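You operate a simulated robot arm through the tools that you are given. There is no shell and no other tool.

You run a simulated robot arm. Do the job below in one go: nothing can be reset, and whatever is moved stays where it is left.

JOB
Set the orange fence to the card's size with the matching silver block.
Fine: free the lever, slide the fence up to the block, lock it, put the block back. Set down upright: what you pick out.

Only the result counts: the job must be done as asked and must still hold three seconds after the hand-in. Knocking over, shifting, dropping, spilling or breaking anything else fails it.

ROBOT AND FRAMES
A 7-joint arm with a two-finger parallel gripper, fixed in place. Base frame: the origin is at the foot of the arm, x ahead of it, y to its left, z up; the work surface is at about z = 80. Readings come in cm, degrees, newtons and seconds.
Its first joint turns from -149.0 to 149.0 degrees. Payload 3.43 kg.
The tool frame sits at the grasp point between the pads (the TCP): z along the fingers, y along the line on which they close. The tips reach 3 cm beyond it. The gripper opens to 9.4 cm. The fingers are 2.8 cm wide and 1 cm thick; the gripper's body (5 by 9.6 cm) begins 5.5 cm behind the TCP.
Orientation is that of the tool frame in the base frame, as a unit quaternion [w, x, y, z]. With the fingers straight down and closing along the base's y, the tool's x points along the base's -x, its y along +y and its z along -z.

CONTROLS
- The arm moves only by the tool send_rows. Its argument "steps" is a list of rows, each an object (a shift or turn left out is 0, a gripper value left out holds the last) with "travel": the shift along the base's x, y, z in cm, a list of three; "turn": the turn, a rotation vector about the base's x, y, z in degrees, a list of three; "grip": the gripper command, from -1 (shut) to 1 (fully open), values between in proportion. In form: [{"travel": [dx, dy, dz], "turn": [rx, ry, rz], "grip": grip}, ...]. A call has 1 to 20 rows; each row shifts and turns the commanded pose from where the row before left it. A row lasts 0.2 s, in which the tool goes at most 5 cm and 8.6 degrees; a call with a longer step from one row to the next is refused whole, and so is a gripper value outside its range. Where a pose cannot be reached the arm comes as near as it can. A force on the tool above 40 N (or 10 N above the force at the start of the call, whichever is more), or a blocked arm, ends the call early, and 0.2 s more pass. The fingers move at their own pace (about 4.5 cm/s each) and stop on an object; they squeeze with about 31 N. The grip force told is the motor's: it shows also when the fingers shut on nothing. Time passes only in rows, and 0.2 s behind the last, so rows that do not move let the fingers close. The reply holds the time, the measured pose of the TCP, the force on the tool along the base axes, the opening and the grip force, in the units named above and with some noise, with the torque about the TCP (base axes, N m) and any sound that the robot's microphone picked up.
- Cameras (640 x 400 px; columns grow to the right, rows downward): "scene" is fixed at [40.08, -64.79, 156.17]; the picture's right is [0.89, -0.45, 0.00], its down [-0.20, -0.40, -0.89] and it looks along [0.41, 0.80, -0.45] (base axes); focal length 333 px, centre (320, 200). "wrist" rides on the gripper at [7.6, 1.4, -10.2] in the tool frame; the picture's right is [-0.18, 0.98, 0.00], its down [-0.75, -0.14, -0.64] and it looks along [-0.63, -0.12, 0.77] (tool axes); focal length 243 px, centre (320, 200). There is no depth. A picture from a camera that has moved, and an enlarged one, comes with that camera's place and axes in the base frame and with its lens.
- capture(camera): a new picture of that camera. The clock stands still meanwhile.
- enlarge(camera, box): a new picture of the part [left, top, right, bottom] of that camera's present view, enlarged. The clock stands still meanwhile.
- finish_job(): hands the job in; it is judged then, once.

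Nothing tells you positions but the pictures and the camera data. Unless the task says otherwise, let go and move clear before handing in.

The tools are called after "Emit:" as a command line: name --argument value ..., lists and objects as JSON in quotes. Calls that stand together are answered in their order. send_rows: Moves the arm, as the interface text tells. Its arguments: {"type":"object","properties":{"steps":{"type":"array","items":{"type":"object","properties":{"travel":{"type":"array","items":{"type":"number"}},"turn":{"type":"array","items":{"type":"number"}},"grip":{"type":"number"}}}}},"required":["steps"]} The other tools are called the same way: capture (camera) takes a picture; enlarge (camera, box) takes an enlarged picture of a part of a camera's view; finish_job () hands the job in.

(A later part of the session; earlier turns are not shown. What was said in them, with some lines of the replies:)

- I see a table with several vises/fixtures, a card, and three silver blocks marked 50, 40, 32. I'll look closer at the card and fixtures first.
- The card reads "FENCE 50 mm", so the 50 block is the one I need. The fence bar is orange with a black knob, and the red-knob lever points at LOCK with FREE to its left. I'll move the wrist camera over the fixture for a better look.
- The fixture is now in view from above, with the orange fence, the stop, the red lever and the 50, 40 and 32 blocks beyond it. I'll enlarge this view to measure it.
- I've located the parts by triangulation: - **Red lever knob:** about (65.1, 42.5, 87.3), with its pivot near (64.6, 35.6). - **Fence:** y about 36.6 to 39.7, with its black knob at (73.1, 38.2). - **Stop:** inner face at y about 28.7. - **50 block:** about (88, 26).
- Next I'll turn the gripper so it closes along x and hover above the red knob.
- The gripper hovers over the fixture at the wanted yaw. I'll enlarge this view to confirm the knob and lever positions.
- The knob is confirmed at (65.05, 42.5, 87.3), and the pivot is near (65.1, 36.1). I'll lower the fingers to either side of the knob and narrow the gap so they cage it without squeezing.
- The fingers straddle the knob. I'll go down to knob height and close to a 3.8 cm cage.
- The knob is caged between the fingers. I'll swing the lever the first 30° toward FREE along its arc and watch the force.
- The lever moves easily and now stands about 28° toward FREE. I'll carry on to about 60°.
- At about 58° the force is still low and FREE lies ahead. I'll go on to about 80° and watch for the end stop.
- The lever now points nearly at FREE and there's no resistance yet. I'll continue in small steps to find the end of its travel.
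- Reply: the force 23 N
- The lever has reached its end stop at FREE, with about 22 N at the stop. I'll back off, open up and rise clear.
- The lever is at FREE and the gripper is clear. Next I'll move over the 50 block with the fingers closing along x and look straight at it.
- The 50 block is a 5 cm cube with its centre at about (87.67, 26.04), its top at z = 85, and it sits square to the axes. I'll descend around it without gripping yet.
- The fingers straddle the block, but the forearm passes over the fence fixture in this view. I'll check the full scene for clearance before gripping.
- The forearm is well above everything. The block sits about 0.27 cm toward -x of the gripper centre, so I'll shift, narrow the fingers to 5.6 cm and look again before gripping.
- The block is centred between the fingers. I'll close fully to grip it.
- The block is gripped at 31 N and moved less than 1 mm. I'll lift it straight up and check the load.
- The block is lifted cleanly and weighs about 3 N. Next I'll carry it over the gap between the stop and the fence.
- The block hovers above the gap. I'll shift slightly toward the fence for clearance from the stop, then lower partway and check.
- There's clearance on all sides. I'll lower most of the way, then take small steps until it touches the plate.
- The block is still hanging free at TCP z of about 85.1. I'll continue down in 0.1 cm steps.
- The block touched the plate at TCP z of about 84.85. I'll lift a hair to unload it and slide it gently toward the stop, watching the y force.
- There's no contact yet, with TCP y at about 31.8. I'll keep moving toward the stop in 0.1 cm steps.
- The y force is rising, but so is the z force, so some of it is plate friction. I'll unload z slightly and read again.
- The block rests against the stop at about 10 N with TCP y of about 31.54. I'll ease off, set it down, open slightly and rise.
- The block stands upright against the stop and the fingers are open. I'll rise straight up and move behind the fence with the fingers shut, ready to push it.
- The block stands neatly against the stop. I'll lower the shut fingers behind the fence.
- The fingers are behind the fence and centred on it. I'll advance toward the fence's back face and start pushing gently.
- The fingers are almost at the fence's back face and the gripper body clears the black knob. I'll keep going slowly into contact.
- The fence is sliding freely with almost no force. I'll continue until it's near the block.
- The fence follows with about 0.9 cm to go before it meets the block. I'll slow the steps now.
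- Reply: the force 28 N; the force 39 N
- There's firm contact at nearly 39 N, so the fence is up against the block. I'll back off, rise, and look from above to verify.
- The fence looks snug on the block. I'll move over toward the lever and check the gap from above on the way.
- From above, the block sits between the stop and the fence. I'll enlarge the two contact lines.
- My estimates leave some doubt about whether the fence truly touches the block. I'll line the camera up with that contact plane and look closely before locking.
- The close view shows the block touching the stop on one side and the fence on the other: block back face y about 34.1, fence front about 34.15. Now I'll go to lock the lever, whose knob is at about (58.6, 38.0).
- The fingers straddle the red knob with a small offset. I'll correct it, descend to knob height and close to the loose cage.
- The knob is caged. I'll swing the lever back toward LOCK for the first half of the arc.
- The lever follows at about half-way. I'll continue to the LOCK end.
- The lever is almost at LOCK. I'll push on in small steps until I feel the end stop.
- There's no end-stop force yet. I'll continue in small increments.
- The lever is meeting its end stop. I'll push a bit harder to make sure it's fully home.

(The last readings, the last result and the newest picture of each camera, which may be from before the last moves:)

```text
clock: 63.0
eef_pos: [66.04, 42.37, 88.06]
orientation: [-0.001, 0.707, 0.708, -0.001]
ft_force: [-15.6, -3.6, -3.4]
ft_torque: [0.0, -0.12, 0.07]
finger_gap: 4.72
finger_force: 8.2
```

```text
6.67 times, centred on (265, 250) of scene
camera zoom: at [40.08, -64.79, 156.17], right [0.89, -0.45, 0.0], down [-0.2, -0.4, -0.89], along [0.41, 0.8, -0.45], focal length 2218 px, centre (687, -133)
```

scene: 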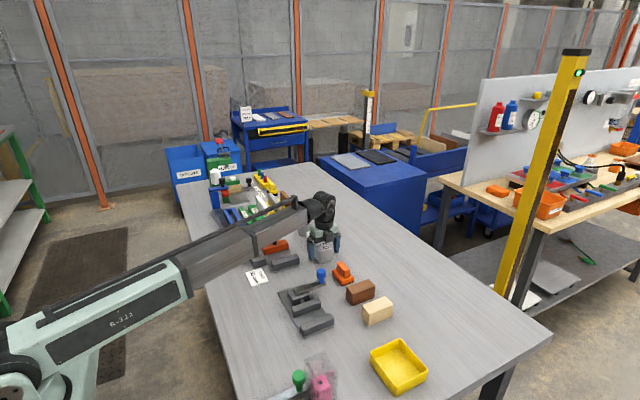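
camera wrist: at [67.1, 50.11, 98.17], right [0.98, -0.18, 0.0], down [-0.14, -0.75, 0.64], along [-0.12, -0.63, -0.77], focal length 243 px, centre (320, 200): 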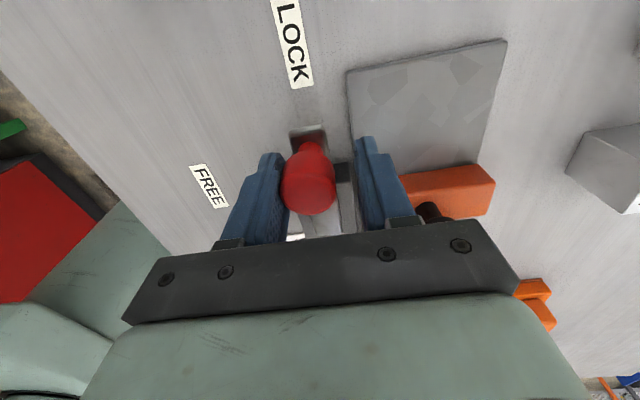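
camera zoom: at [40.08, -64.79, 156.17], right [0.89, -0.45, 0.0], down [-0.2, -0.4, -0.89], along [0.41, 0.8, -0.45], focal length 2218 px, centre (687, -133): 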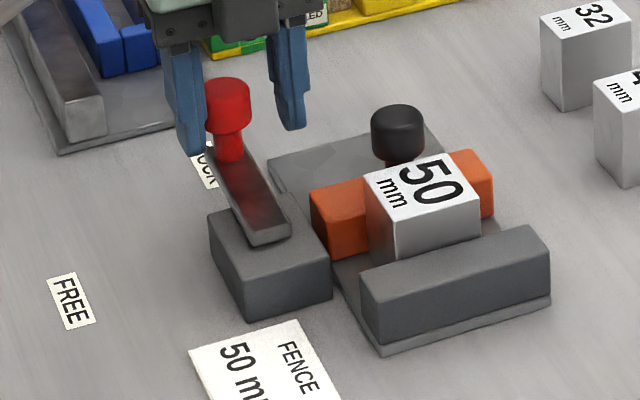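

The lever is fully home at LOCK, matching its starting position. I'll recentre, open and rise, then move over the block.

Emit:
send_rows --steps '[{"travel": [-0.4, 0, 0]}, {"travel": [-0.3, 0, 0], "grip": 0.17}, {"travel": [0, 0, 0]}, {"travel": [0, 0, 0]}, {"travel": [0, 0, 2.0]}, {"travel": [0, 0, 3.0]}, {"travel": [0, 0, 3.5]}, {"travel": [0, 0, 3.5]}, {"travel": [0, 0, 0]}]'

Emit:
capture --camera "wrist"

Emit:
enlarge --camera "scene" --box '[230, 220, 300, 280]'

```text
clock: 65.0
eef_pos: [65.23, 42.32, 100.06]
orientation: [0.0, 0.706, 0.708, 0.001]
ft_force: [0.1, -0.8, 0.2]
ft_torque: [0.01, -0.03, 0.0]
finger_gap: 5.5
finger_force: 0.0
```

```text
taken
camera wrist: at [66.66, 50.03, 110.26], right [0.98, -0.18, 0.0], down [-0.14, -0.75, 0.64], along [-0.12, -0.63, -0.77], focal length 243 px, centre (320, 200)
```

wrist: 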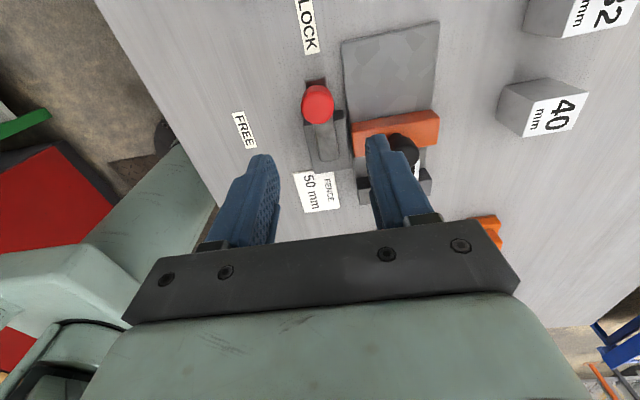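

```text
6.67 times, centred on (265, 250) of scene
camera zoom: at [40.08, -64.79, 156.17], right [0.89, -0.45, 0.0], down [-0.2, -0.4, -0.89], along [0.41, 0.8, -0.45], focal length 2218 px, centre (687, -133)
```

zoom: 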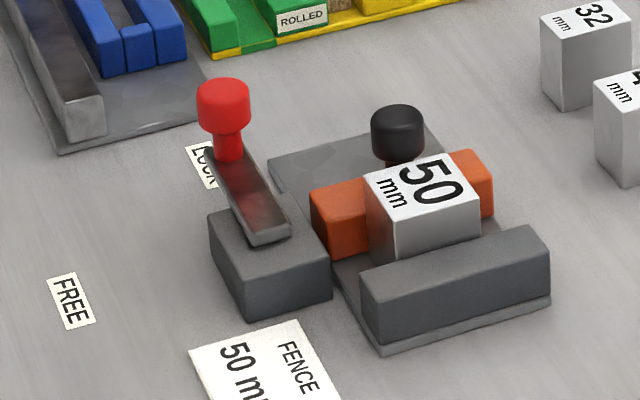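

The lever stays at LOCK and the gripper is clear. Next I'll move over the block in the fixture.

Emit:
send_rows --steps '[{"travel": [1.0, -1.45, 0]}, {"travel": [1.88, -2.72, 0], "grip": 0.38}, {"travel": [1.88, -2.72, 0]}, {"travel": [1.88, -2.72, 0]}, {"travel": [0.88, -1.28, 0]}, {"travel": [0, 0, 0]}, {"travel": [0, 0, 0]}]'

Emit:
capture --camera "wrist"

Emit:
enlarge --camera "wrist" --box '[230, 20, 430, 200]'

```text
clock: 66.6
eef_pos: [72.61, 31.65, 100.15]
orientation: [0.0, 0.707, 0.707, 0.001]
ft_force: [0.8, -0.5, 0.4]
ft_torque: [0.03, -0.01, 0.01]
finger_gap: 6.48
finger_force: 0.1
```

```text
taken
camera wrist: at [74.12, 39.31, 110.37], right [0.98, -0.18, 0.0], down [-0.14, -0.75, 0.64], along [-0.12, -0.63, -0.77], focal length 243 px, centre (320, 200)
```

wrist: 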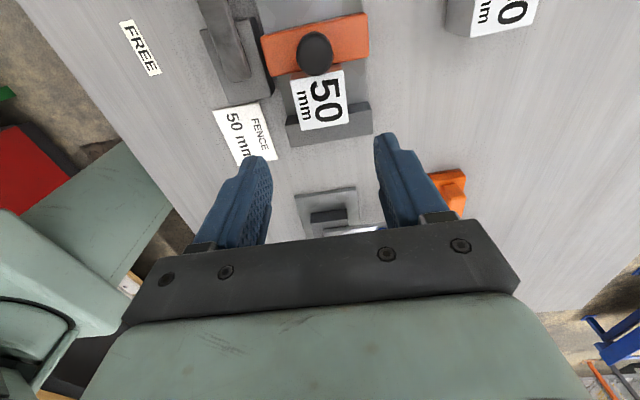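

```text
2.22 times, centred on (330, 110) of wrist
camera zoom: at [74.12, 39.31, 110.37], right [0.98, -0.18, 0.0], down [-0.14, -0.75, 0.64], along [-0.12, -0.63, -0.77], focal length 539 px, centre (298, 400)
```

zoom: 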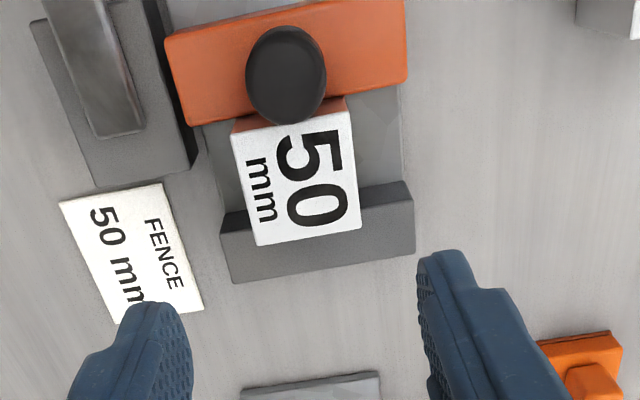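

The block centre measures (72.7, 31.35), as expected. I'll descend with the fingers straddling it.

Emit:
send_rows --steps '[{"travel": [0.04, -0.17, -3.0]}, {"travel": [0, 0, -3.5]}, {"travel": [0, 0, -3.0]}, {"travel": [0, 0, -2.0]}, {"travel": [0, 0, 0]}]'

Emit:
capture --camera "wrist"

Emit:
enlarge --camera "scene" --box '[230, 220, 300, 280]'

```text
clock: 67.8
eef_pos: [72.62, 31.49, 88.66]
orientation: [0.001, 0.707, 0.708, 0.0]
ft_force: [-0.1, -0.5, 0.1]
ft_torque: [0.0, 0.0, 0.04]
finger_gap: 6.52
finger_force: 0.0
```

```text
taken
camera wrist: at [74.1, 39.17, 98.87], right [0.98, -0.18, 0.0], down [-0.14, -0.75, 0.64], along [-0.12, -0.63, -0.77], focal length 243 px, centre (320, 200)
```

wrist: 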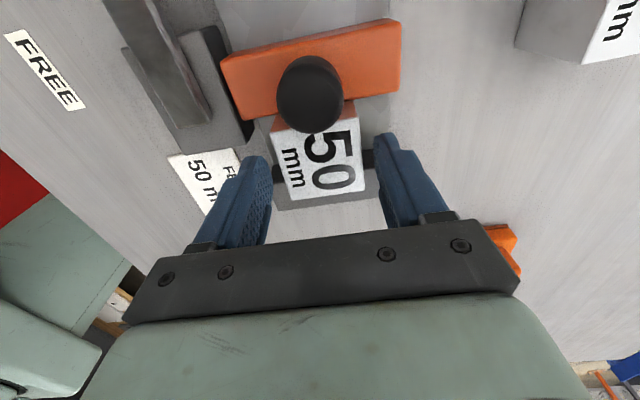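

```text
6.67 times, centred on (265, 250) of scene
camera zoom: at [40.08, -64.79, 156.17], right [0.89, -0.45, 0.0], down [-0.2, -0.4, -0.89], along [0.41, 0.8, -0.45], focal length 2218 px, centre (687, -133)
```

zoom: 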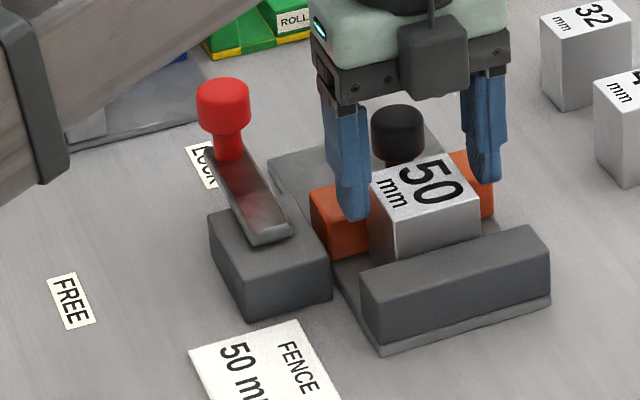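

The fingers are aligned on either side of the block. I'll go down to the grip height.

Emit:
send_rows --steps '[{"travel": [0, 0, -1.5]}, {"travel": [0, 0, -1.2]}, {"travel": [0, 0, -0.9]}, {"travel": [0, 0, 0]}]'

Emit:
enlarge --camera "wrist" --box '[200, 60, 440, 250]'

Emit:
enlarge --camera "scene" --box '[250, 230, 300, 275]'

```text
clock: 68.8
eef_pos: [72.84, 31.54, 84.95]
orientation: [0.0, 0.707, 0.708, -0.001]
ft_force: [0.1, 0.1, 0.1]
ft_torque: [0.01, 0.05, -0.01]
finger_gap: 6.5
finger_force: 0.0
```

```text
2.11 times, centred on (320, 155) of wrist
camera zoom: at [74.33, 39.19, 95.26], right [0.98, -0.18, 0.0], down [-0.14, -0.75, 0.64], along [-0.12, -0.63, -0.77], focal length 511 px, centre (320, 295)
```

zoom: 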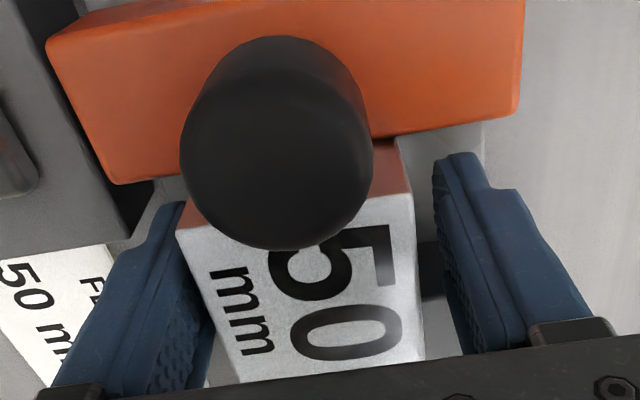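

```text
8.89 times, centred on (275, 252) of scene
camera zoom: at [40.08, -64.79, 156.17], right [0.89, -0.45, 0.0], down [-0.2, -0.4, -0.89], along [0.41, 0.8, -0.45], focal length 2958 px, centre (720, -267)
```

zoom: 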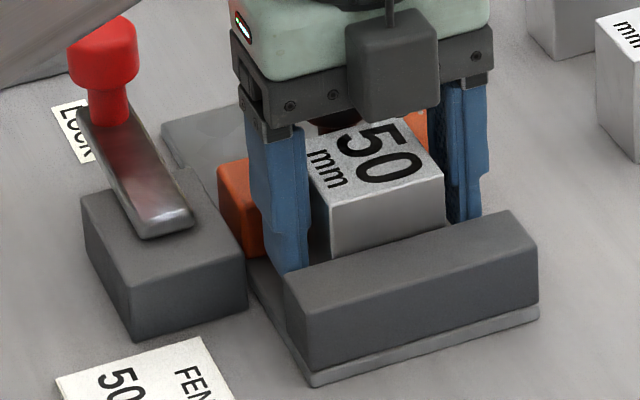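

The block sits slightly left of the gripper centre. I'll shift -0.2 in x and then grip.

Emit:
send_rows --steps '[{"travel": [-0.2, 0, 0]}, {"travel": [0, 0, 0], "grip": -1}, {"travel": [0, 0, 0]}, {"travel": [0, 0, 0]}, {"travel": [0, 0, 0]}]'

Emit:
enlarge --camera "wrist" --box '[200, 60, 440, 250]'

```text
clock: 70.0
eef_pos: [72.62, 31.58, 85.03]
orientation: [0.0, 0.706, 0.708, 0.0]
ft_force: [0.9, -0.6, 0.5]
ft_torque: [0.08, -0.06, -0.05]
finger_gap: 5.45
finger_force: 30.9
```

```text
2.11 times, centred on (320, 155) of wrist
camera zoom: at [74.12, 39.24, 95.25], right [0.98, -0.18, 0.0], down [-0.14, -0.75, 0.64], along [-0.12, -0.63, -0.77], focal length 511 px, centre (320, 295)
```

zoom: 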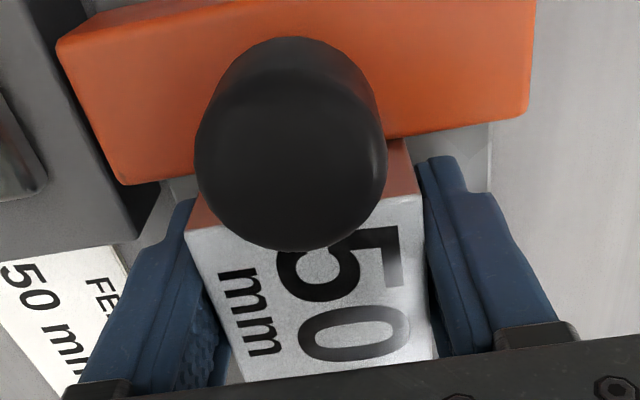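

The block is gripped. I'll lift it straight up slowly, watching for any drag on the fence.

Emit:
send_rows --steps '[{"travel": [0, 0, 0.2]}, {"travel": [0, 0, 0.3]}, {"travel": [0, 0, 0.5]}, {"travel": [0, 0, 0]}]'

Emit:
send_rows --steps '[{"travel": [0, 0, 1.0]}, {"travel": [0, 0, 1.5]}, {"travel": [0, 0, 2.5]}, {"travel": [0, 0, 3.0]}, {"travel": [0, 0, 2.5]}, {"travel": [0, 0, 0]}]'

Emit:
capture --camera "wrist"

Emit:
enlarge --camera "scene" --box '[230, 200, 310, 280]'

```text
clock: 71.0
eef_pos: [72.59, 31.6, 85.86]
orientation: [0.0, 0.707, 0.708, 0.0]
ft_force: [-1.4, 4.9, -5.5]
ft_torque: [0.19, -0.04, -0.18]
finger_gap: 5.43
finger_force: 31.4
```

```text
clock: 72.4
eef_pos: [72.6, 31.42, 96.28]
orientation: [0.0, 0.706, 0.708, 0.0]
ft_force: [-0.4, -0.6, -3.2]
ft_torque: [0.01, -0.01, 0.0]
finger_gap: 5.43
finger_force: 30.9
```

```text
taken
camera wrist: at [74.04, 39.19, 106.63], right [0.98, -0.18, 0.0], down [-0.14, -0.75, 0.64], along [-0.12, -0.63, -0.77], focal length 243 px, centre (320, 200)
```

wrist: 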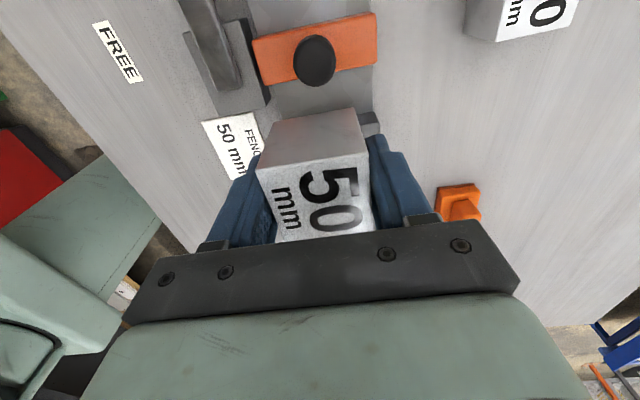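

```text
5.00 times, centred on (270, 240) of scene
camera zoom: at [40.08, -64.79, 156.17], right [0.89, -0.45, 0.0], down [-0.2, -0.4, -0.89], along [0.41, 0.8, -0.45], focal length 1664 px, centre (570, 0)
```

zoom: 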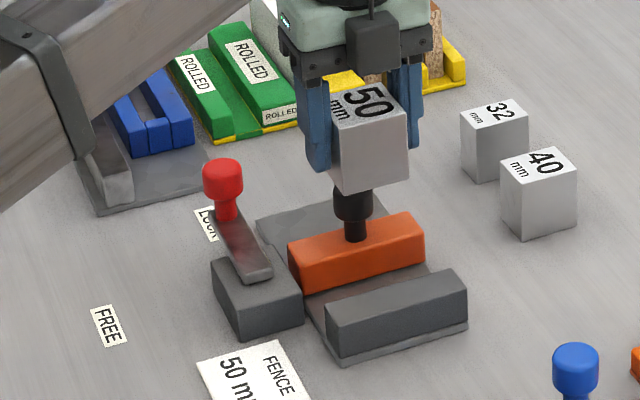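

The block is out and the fence stayed in place. Before returning it, I'll measure how the block sits in the gripper compared with the first pick-up.

Emit:
enlarge --camera "wrist" --box '[200, 80, 440, 250]'

Emit:
enlarge --camera "wrist" --box '[170, 0, 410, 130]'

```text
2.35 times, centred on (320, 165) of wrist
camera zoom: at [74.04, 39.19, 106.63], right [0.98, -0.18, 0.0], down [-0.14, -0.75, 0.64], along [-0.12, -0.63, -0.77], focal length 571 px, centre (320, 282)
```

zoom: 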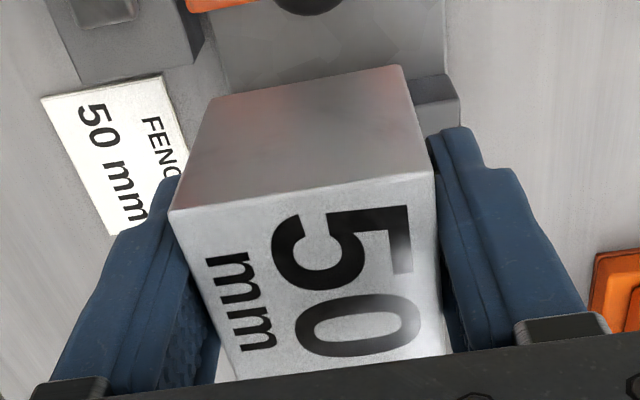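

```text
2.67 times, centred on (290, 65) of wrist
camera zoom: at [74.04, 39.19, 106.63], right [0.98, -0.18, 0.0], down [-0.14, -0.75, 0.64], along [-0.12, -0.63, -0.77], focal length 647 px, centre (400, 560)
```

zoom: 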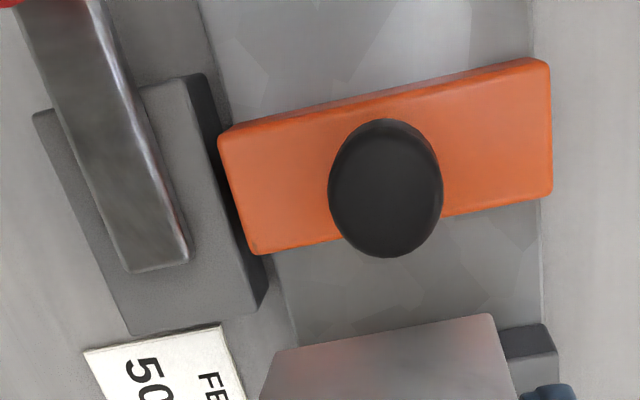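

The block sits in the gripper within half a millimetre of the first grasp. I'll carry it back over its original spot.

Emit:
send_rows --steps '[{"travel": [1.5, -0.53, 0]}, {"travel": [2.98, -1.06, 0]}, {"travel": [2.98, -1.06, 0]}, {"travel": [2.98, -1.06, 0]}, {"travel": [2.98, -1.06, 0]}, {"travel": [1.5, -0.55, 0]}, {"travel": [0, 0, 0]}, {"travel": [0, 0, 0]}]'

Emit:
capture --camera "wrist"

Emit:
enlarge --camera "scene" --box '[250, 200, 370, 290]'

```text
clock: 74.2
eef_pos: [87.74, 26.11, 96.36]
orientation: [0.0, 0.707, 0.707, -0.001]
ft_force: [-0.4, 0.2, -4.1]
ft_torque: [-0.02, 0.0, -0.04]
finger_gap: 5.43
finger_force: 30.6
```

```text
taken
camera wrist: at [89.15, 33.74, 106.68], right [0.98, -0.18, 0.0], down [-0.14, -0.75, 0.64], along [-0.12, -0.63, -0.77], focal length 243 px, centre (320, 200)
```

wrist: 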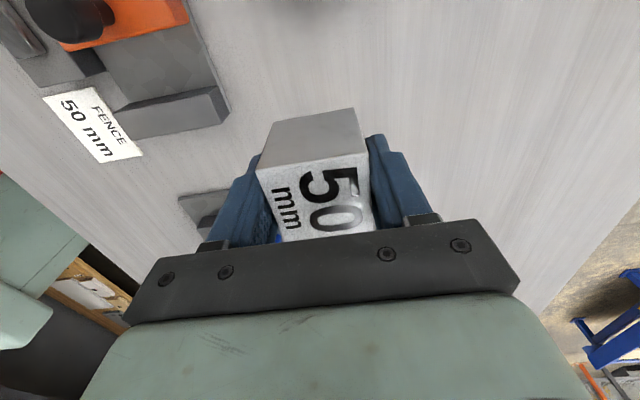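

```text
4.44 times, centred on (310, 245) of scene
camera zoom: at [40.08, -64.79, 156.17], right [0.89, -0.45, 0.0], down [-0.2, -0.4, -0.89], along [0.41, 0.8, -0.45], focal length 1479 px, centre (364, 0)
```

zoom: 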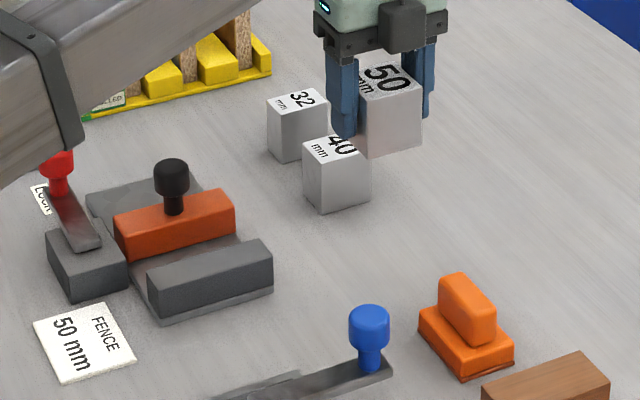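

I'm over the original spot with a small offset. I'll correct it and lower most of the way.

Emit:
send_rows --steps '[{"travel": [-0.18, 0.13, -2.0]}, {"travel": [0, 0, -3.0]}, {"travel": [0, 0, -3.0]}, {"travel": [0, 0, -2.0]}, {"travel": [0, 0, -1.2]}, {"travel": [0, 0, -0.5]}, {"travel": [0, 0, 0]}, {"travel": [0, 0, 0]}]'

Emit:
capture --camera "wrist"

Emit:
enlarge --camera "scene" --box '[290, 215, 360, 275]'

```text
clock: 76.0
eef_pos: [87.39, 26.36, 84.54]
orientation: [-0.001, 0.706, 0.708, -0.001]
ft_force: [0.9, 0.4, -3.4]
ft_torque: [-0.01, 0.01, -0.01]
finger_gap: 5.39
finger_force: 30.8
```

```text
taken
camera wrist: at [88.9, 34.01, 94.76], right [0.98, -0.18, 0.0], down [-0.14, -0.75, 0.64], along [-0.12, -0.63, -0.77], focal length 243 px, centre (320, 200)
```

wrist: 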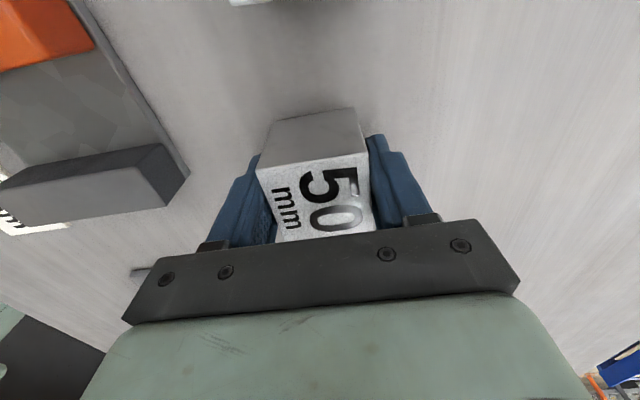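

```text
6.67 times, centred on (325, 245) of scene
camera zoom: at [40.08, -64.79, 156.17], right [0.89, -0.45, 0.0], down [-0.2, -0.4, -0.89], along [0.41, 0.8, -0.45], focal length 2218 px, centre (287, -100)
```

zoom: 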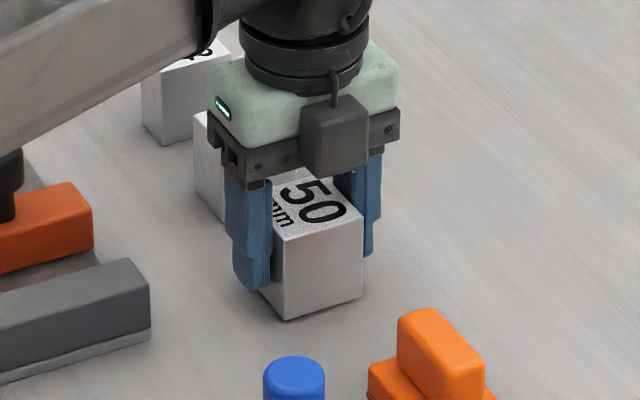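

The block is about 0.35 cm above the table. I'll trim the position and lower in small steps until it touches.

Emit:
send_rows --steps '[{"travel": [0.06, -0.14, -0.15]}, {"travel": [0, 0, 0]}, {"travel": [0, 0, 0]}]'

Emit:
capture --camera "wrist"

```text
clock: 76.8
eef_pos: [87.6, 26.11, 84.33]
orientation: [0.0, 0.706, 0.708, 0.001]
ft_force: [0.5, 0.0, -3.5]
ft_torque: [0.01, -0.04, 0.0]
finger_gap: 5.44
finger_force: 30.6
```

```text
taken
camera wrist: at [88.96, 33.83, 94.7], right [0.98, -0.18, 0.0], down [-0.14, -0.75, 0.64], along [-0.12, -0.63, -0.77], focal length 243 px, centre (320, 200)
```

wrist: 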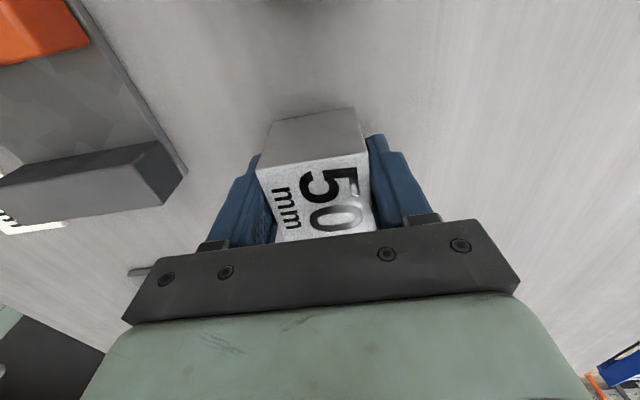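

The position matches the original pick-up point within half a millimetre. I'll lower the last few millimetres.

Emit:
send_rows --steps '[{"travel": [0, 0.02, -0.12]}, {"travel": [0, 0, 0]}]'

Emit:
send_rows --steps '[{"travel": [0, 0, -0.1]}, {"travel": [0, 0, 0]}]'

Emit:
capture --camera "wrist"

```text
clock: 77.4
eef_pos: [87.54, 26.08, 84.29]
orientation: [0.001, 0.707, 0.708, 0.0]
ft_force: [0.1, -0.1, -2.9]
ft_torque: [0.0, 0.01, 0.02]
finger_gap: 5.43
finger_force: 30.9
```

```text
clock: 78.0
eef_pos: [87.49, 26.09, 84.26]
orientation: [0.0, 0.706, 0.708, -0.001]
ft_force: [1.1, -0.6, -3.3]
ft_torque: [-0.02, -0.01, 0.0]
finger_gap: 5.43
finger_force: 30.7
```

```text
taken
camera wrist: at [88.92, 33.78, 94.54], right [0.98, -0.18, 0.0], down [-0.14, -0.75, 0.64], along [-0.12, -0.63, -0.77], focal length 243 px, centre (320, 200)
```

wrist: 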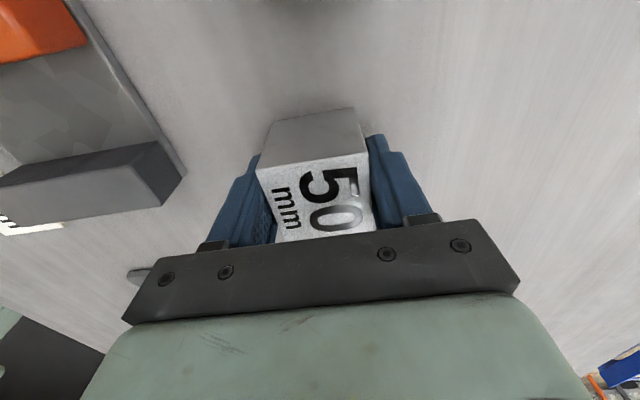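

It's nearly down. I'll continue with a tiny lateral trim.

Emit:
send_rows --steps '[{"travel": [0.04, 0.08, -0.08]}, {"travel": [0, 0, 0]}]'

Emit:
send_rows --steps '[{"travel": [0, 0, -0.08]}, {"travel": [0, 0, 0]}]'

Emit:
capture --camera "wrist"

```text
clock: 78.6
eef_pos: [87.38, 26.21, 84.24]
orientation: [0.0, 0.706, 0.708, 0.0]
ft_force: [0.0, 0.3, -3.9]
ft_torque: [0.0, -0.01, 0.03]
finger_gap: 5.44
finger_force: 31.2
```

```text
clock: 79.2
eef_pos: [87.51, 26.11, 84.19]
orientation: [0.0, 0.707, 0.707, 0.0]
ft_force: [1.1, 2.3, 6.1]
ft_torque: [-0.04, 0.14, -0.03]
finger_gap: 5.42
finger_force: 30.4
```

```text
taken
camera wrist: at [88.9, 33.84, 94.45], right [0.98, -0.18, 0.0], down [-0.14, -0.75, 0.64], along [-0.12, -0.63, -0.77], focal length 243 px, centre (320, 200)
```

wrist: 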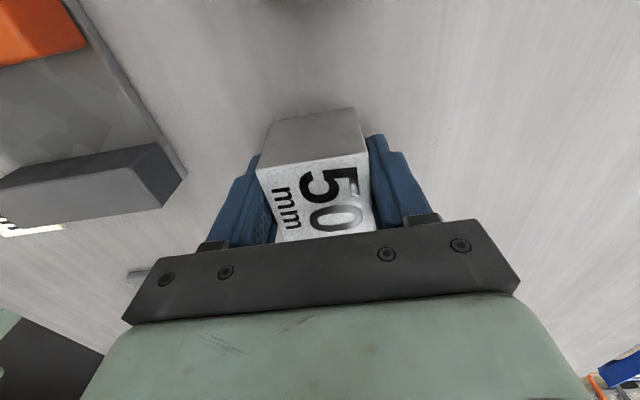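

The block is on the table at its original spot, with 6 N contact. I'll release and rise straight up.

Emit:
send_rows --steps '[{"travel": [0, 0, 0], "grip": 0.5}, {"travel": [0, 0, 0]}, {"travel": [0, 0, 0]}, {"travel": [0, 0, 0]}, {"travel": [0, 0, 1.0]}, {"travel": [0, 0, 2.5]}, {"travel": [0, 0, 3.5]}, {"travel": [0, 0, 4.0]}, {"travel": [0, 0, 4.0]}, {"travel": [0, 0, 3.0]}, {"travel": [0, 0, 0]}, {"travel": [0, 0, 0]}]'

Emit:
capture --camera "wrist"

Emit:
enlarge --camera "wrist" --box '[240, 0, 400, 160]'

Emit:
enlarge --camera "scene" --box '[200, 210, 360, 310]'

```text
clock: 81.8
eef_pos: [87.29, 26.41, 102.43]
orientation: [0.0, 0.707, 0.708, 0.0]
ft_force: [0.4, -0.1, 0.5]
ft_torque: [-0.01, 0.0, 0.01]
finger_gap: 7.09
finger_force: 0.0
```

```text
taken
camera wrist: at [88.84, 34.01, 112.59], right [0.98, -0.18, 0.0], down [-0.14, -0.75, 0.64], along [-0.12, -0.63, -0.77], focal length 243 px, centre (320, 200)
```

wrist: 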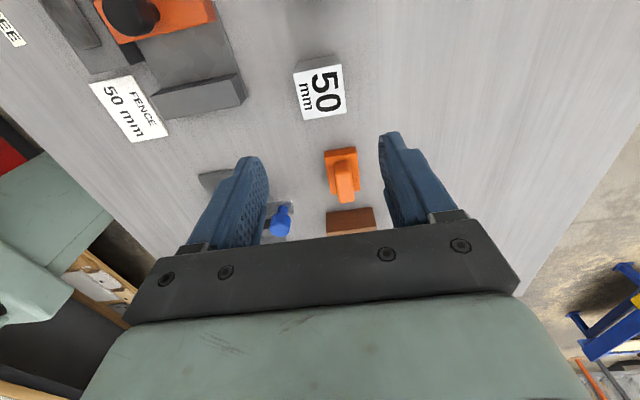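

```text
2.50 times, centred on (320, 80) of wrist
camera zoom: at [88.84, 34.01, 112.59], right [0.98, -0.18, 0.0], down [-0.14, -0.75, 0.64], along [-0.12, -0.63, -0.77], focal length 606 px, centre (320, 500)
```

zoom: 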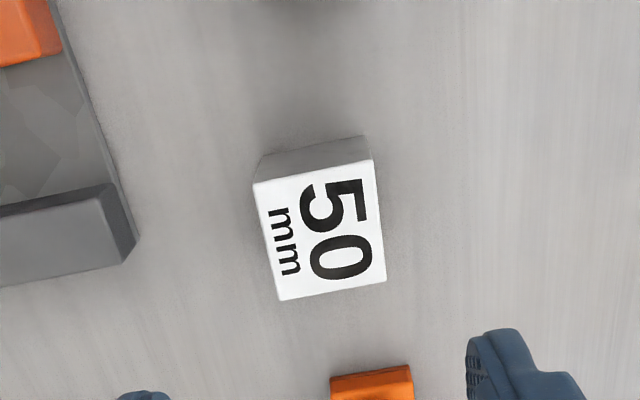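

```text
4.00 times, centred on (280, 260) of scene
camera zoom: at [40.08, -64.79, 156.17], right [0.89, -0.45, 0.0], down [-0.2, -0.4, -0.89], along [0.41, 0.8, -0.45], focal length 1331 px, centre (480, -40)
```

zoom: 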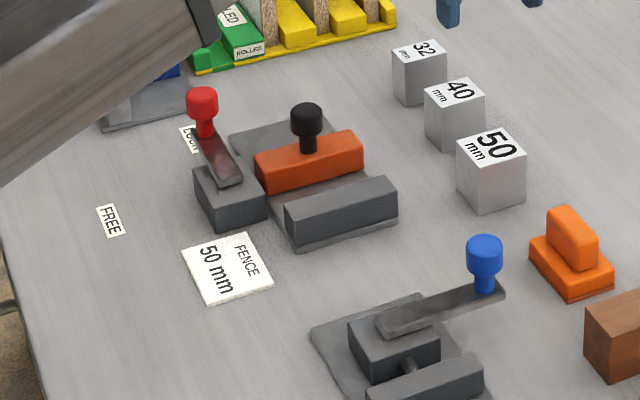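

The block stands upright back at its spot, within about 1.5 mm, and the lever is at LOCK. I'll rise clear and do a final check that the fence hasn't shifted.

Emit:
send_rows --steps '[{"travel": [0, 0, 4.0]}, {"travel": [0, 0, 4.0]}, {"travel": [0, 0, 0]}, {"travel": [0, 0, 0]}]'

Emit:
enlarge --camera "scene" --box '[250, 220, 305, 270]'

Emit:
capture --camera "scene"

```text
clock: 82.8
eef_pos: [87.42, 26.35, 110.25]
orientation: [0.0, 0.707, 0.707, 0.0]
ft_force: [0.0, 0.3, -0.2]
ft_torque: [0.01, -0.02, -0.03]
finger_gap: 7.07
finger_force: 0.1
```

```text
8.00 times, centred on (278, 245) of scene
camera zoom: at [40.08, -64.79, 156.17], right [0.89, -0.45, 0.0], down [-0.2, -0.4, -0.89], along [0.41, 0.8, -0.45], focal length 2662 px, centre (660, -160)
```

zoom: 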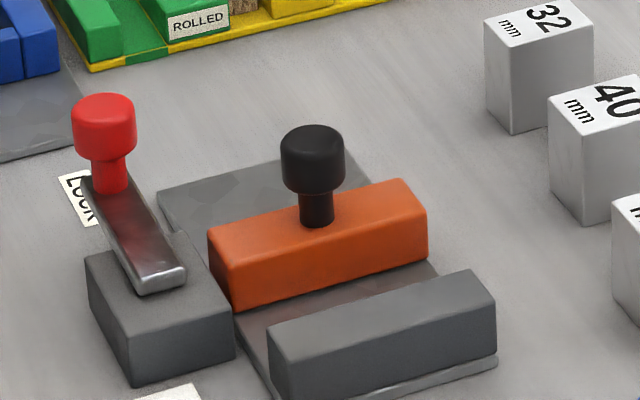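

```text
taken
```

scene: 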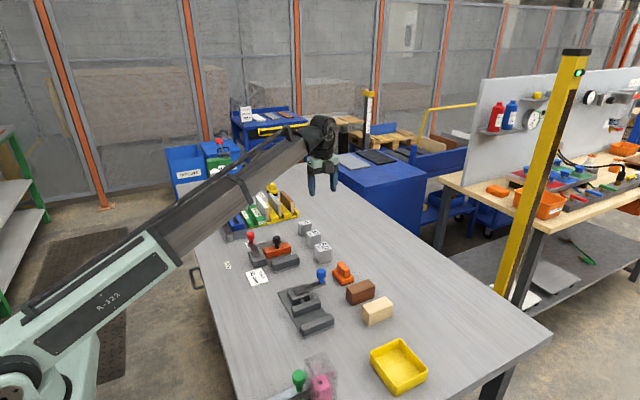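

The fence is in exactly the same place as when the block was clamped, the lever is at LOCK, the 50 block is back upright, and nothing else has moved. I'm handing in.

Emit:
finish_job

```text
The job is handed in.
```

The orange fence is set to 50 mm, the size on the card, and locked. I have handed the job in, but I haven't been told the verdict.

- **Setting:** I freed the lever and stood the 50 block against the stop. I then pushed the fence up to the block until the force reached about 39 N, which showed firm contact.
- **Locking:** I swung the lever back to its end stop at LOCK. The fence looked unmoved after I lifted the block out.
- **Block:** It stands upright at its original spot, about 1.5 mm off in x by my camera measurement.
- **Everything else:** Nothing else on the table looked disturbed in the final pictures, and the gripper is open and clear.

I checked the gap by contact and from the pictures, not by measuring it directly. I did not test the lock by pushing on the fence afterwards.
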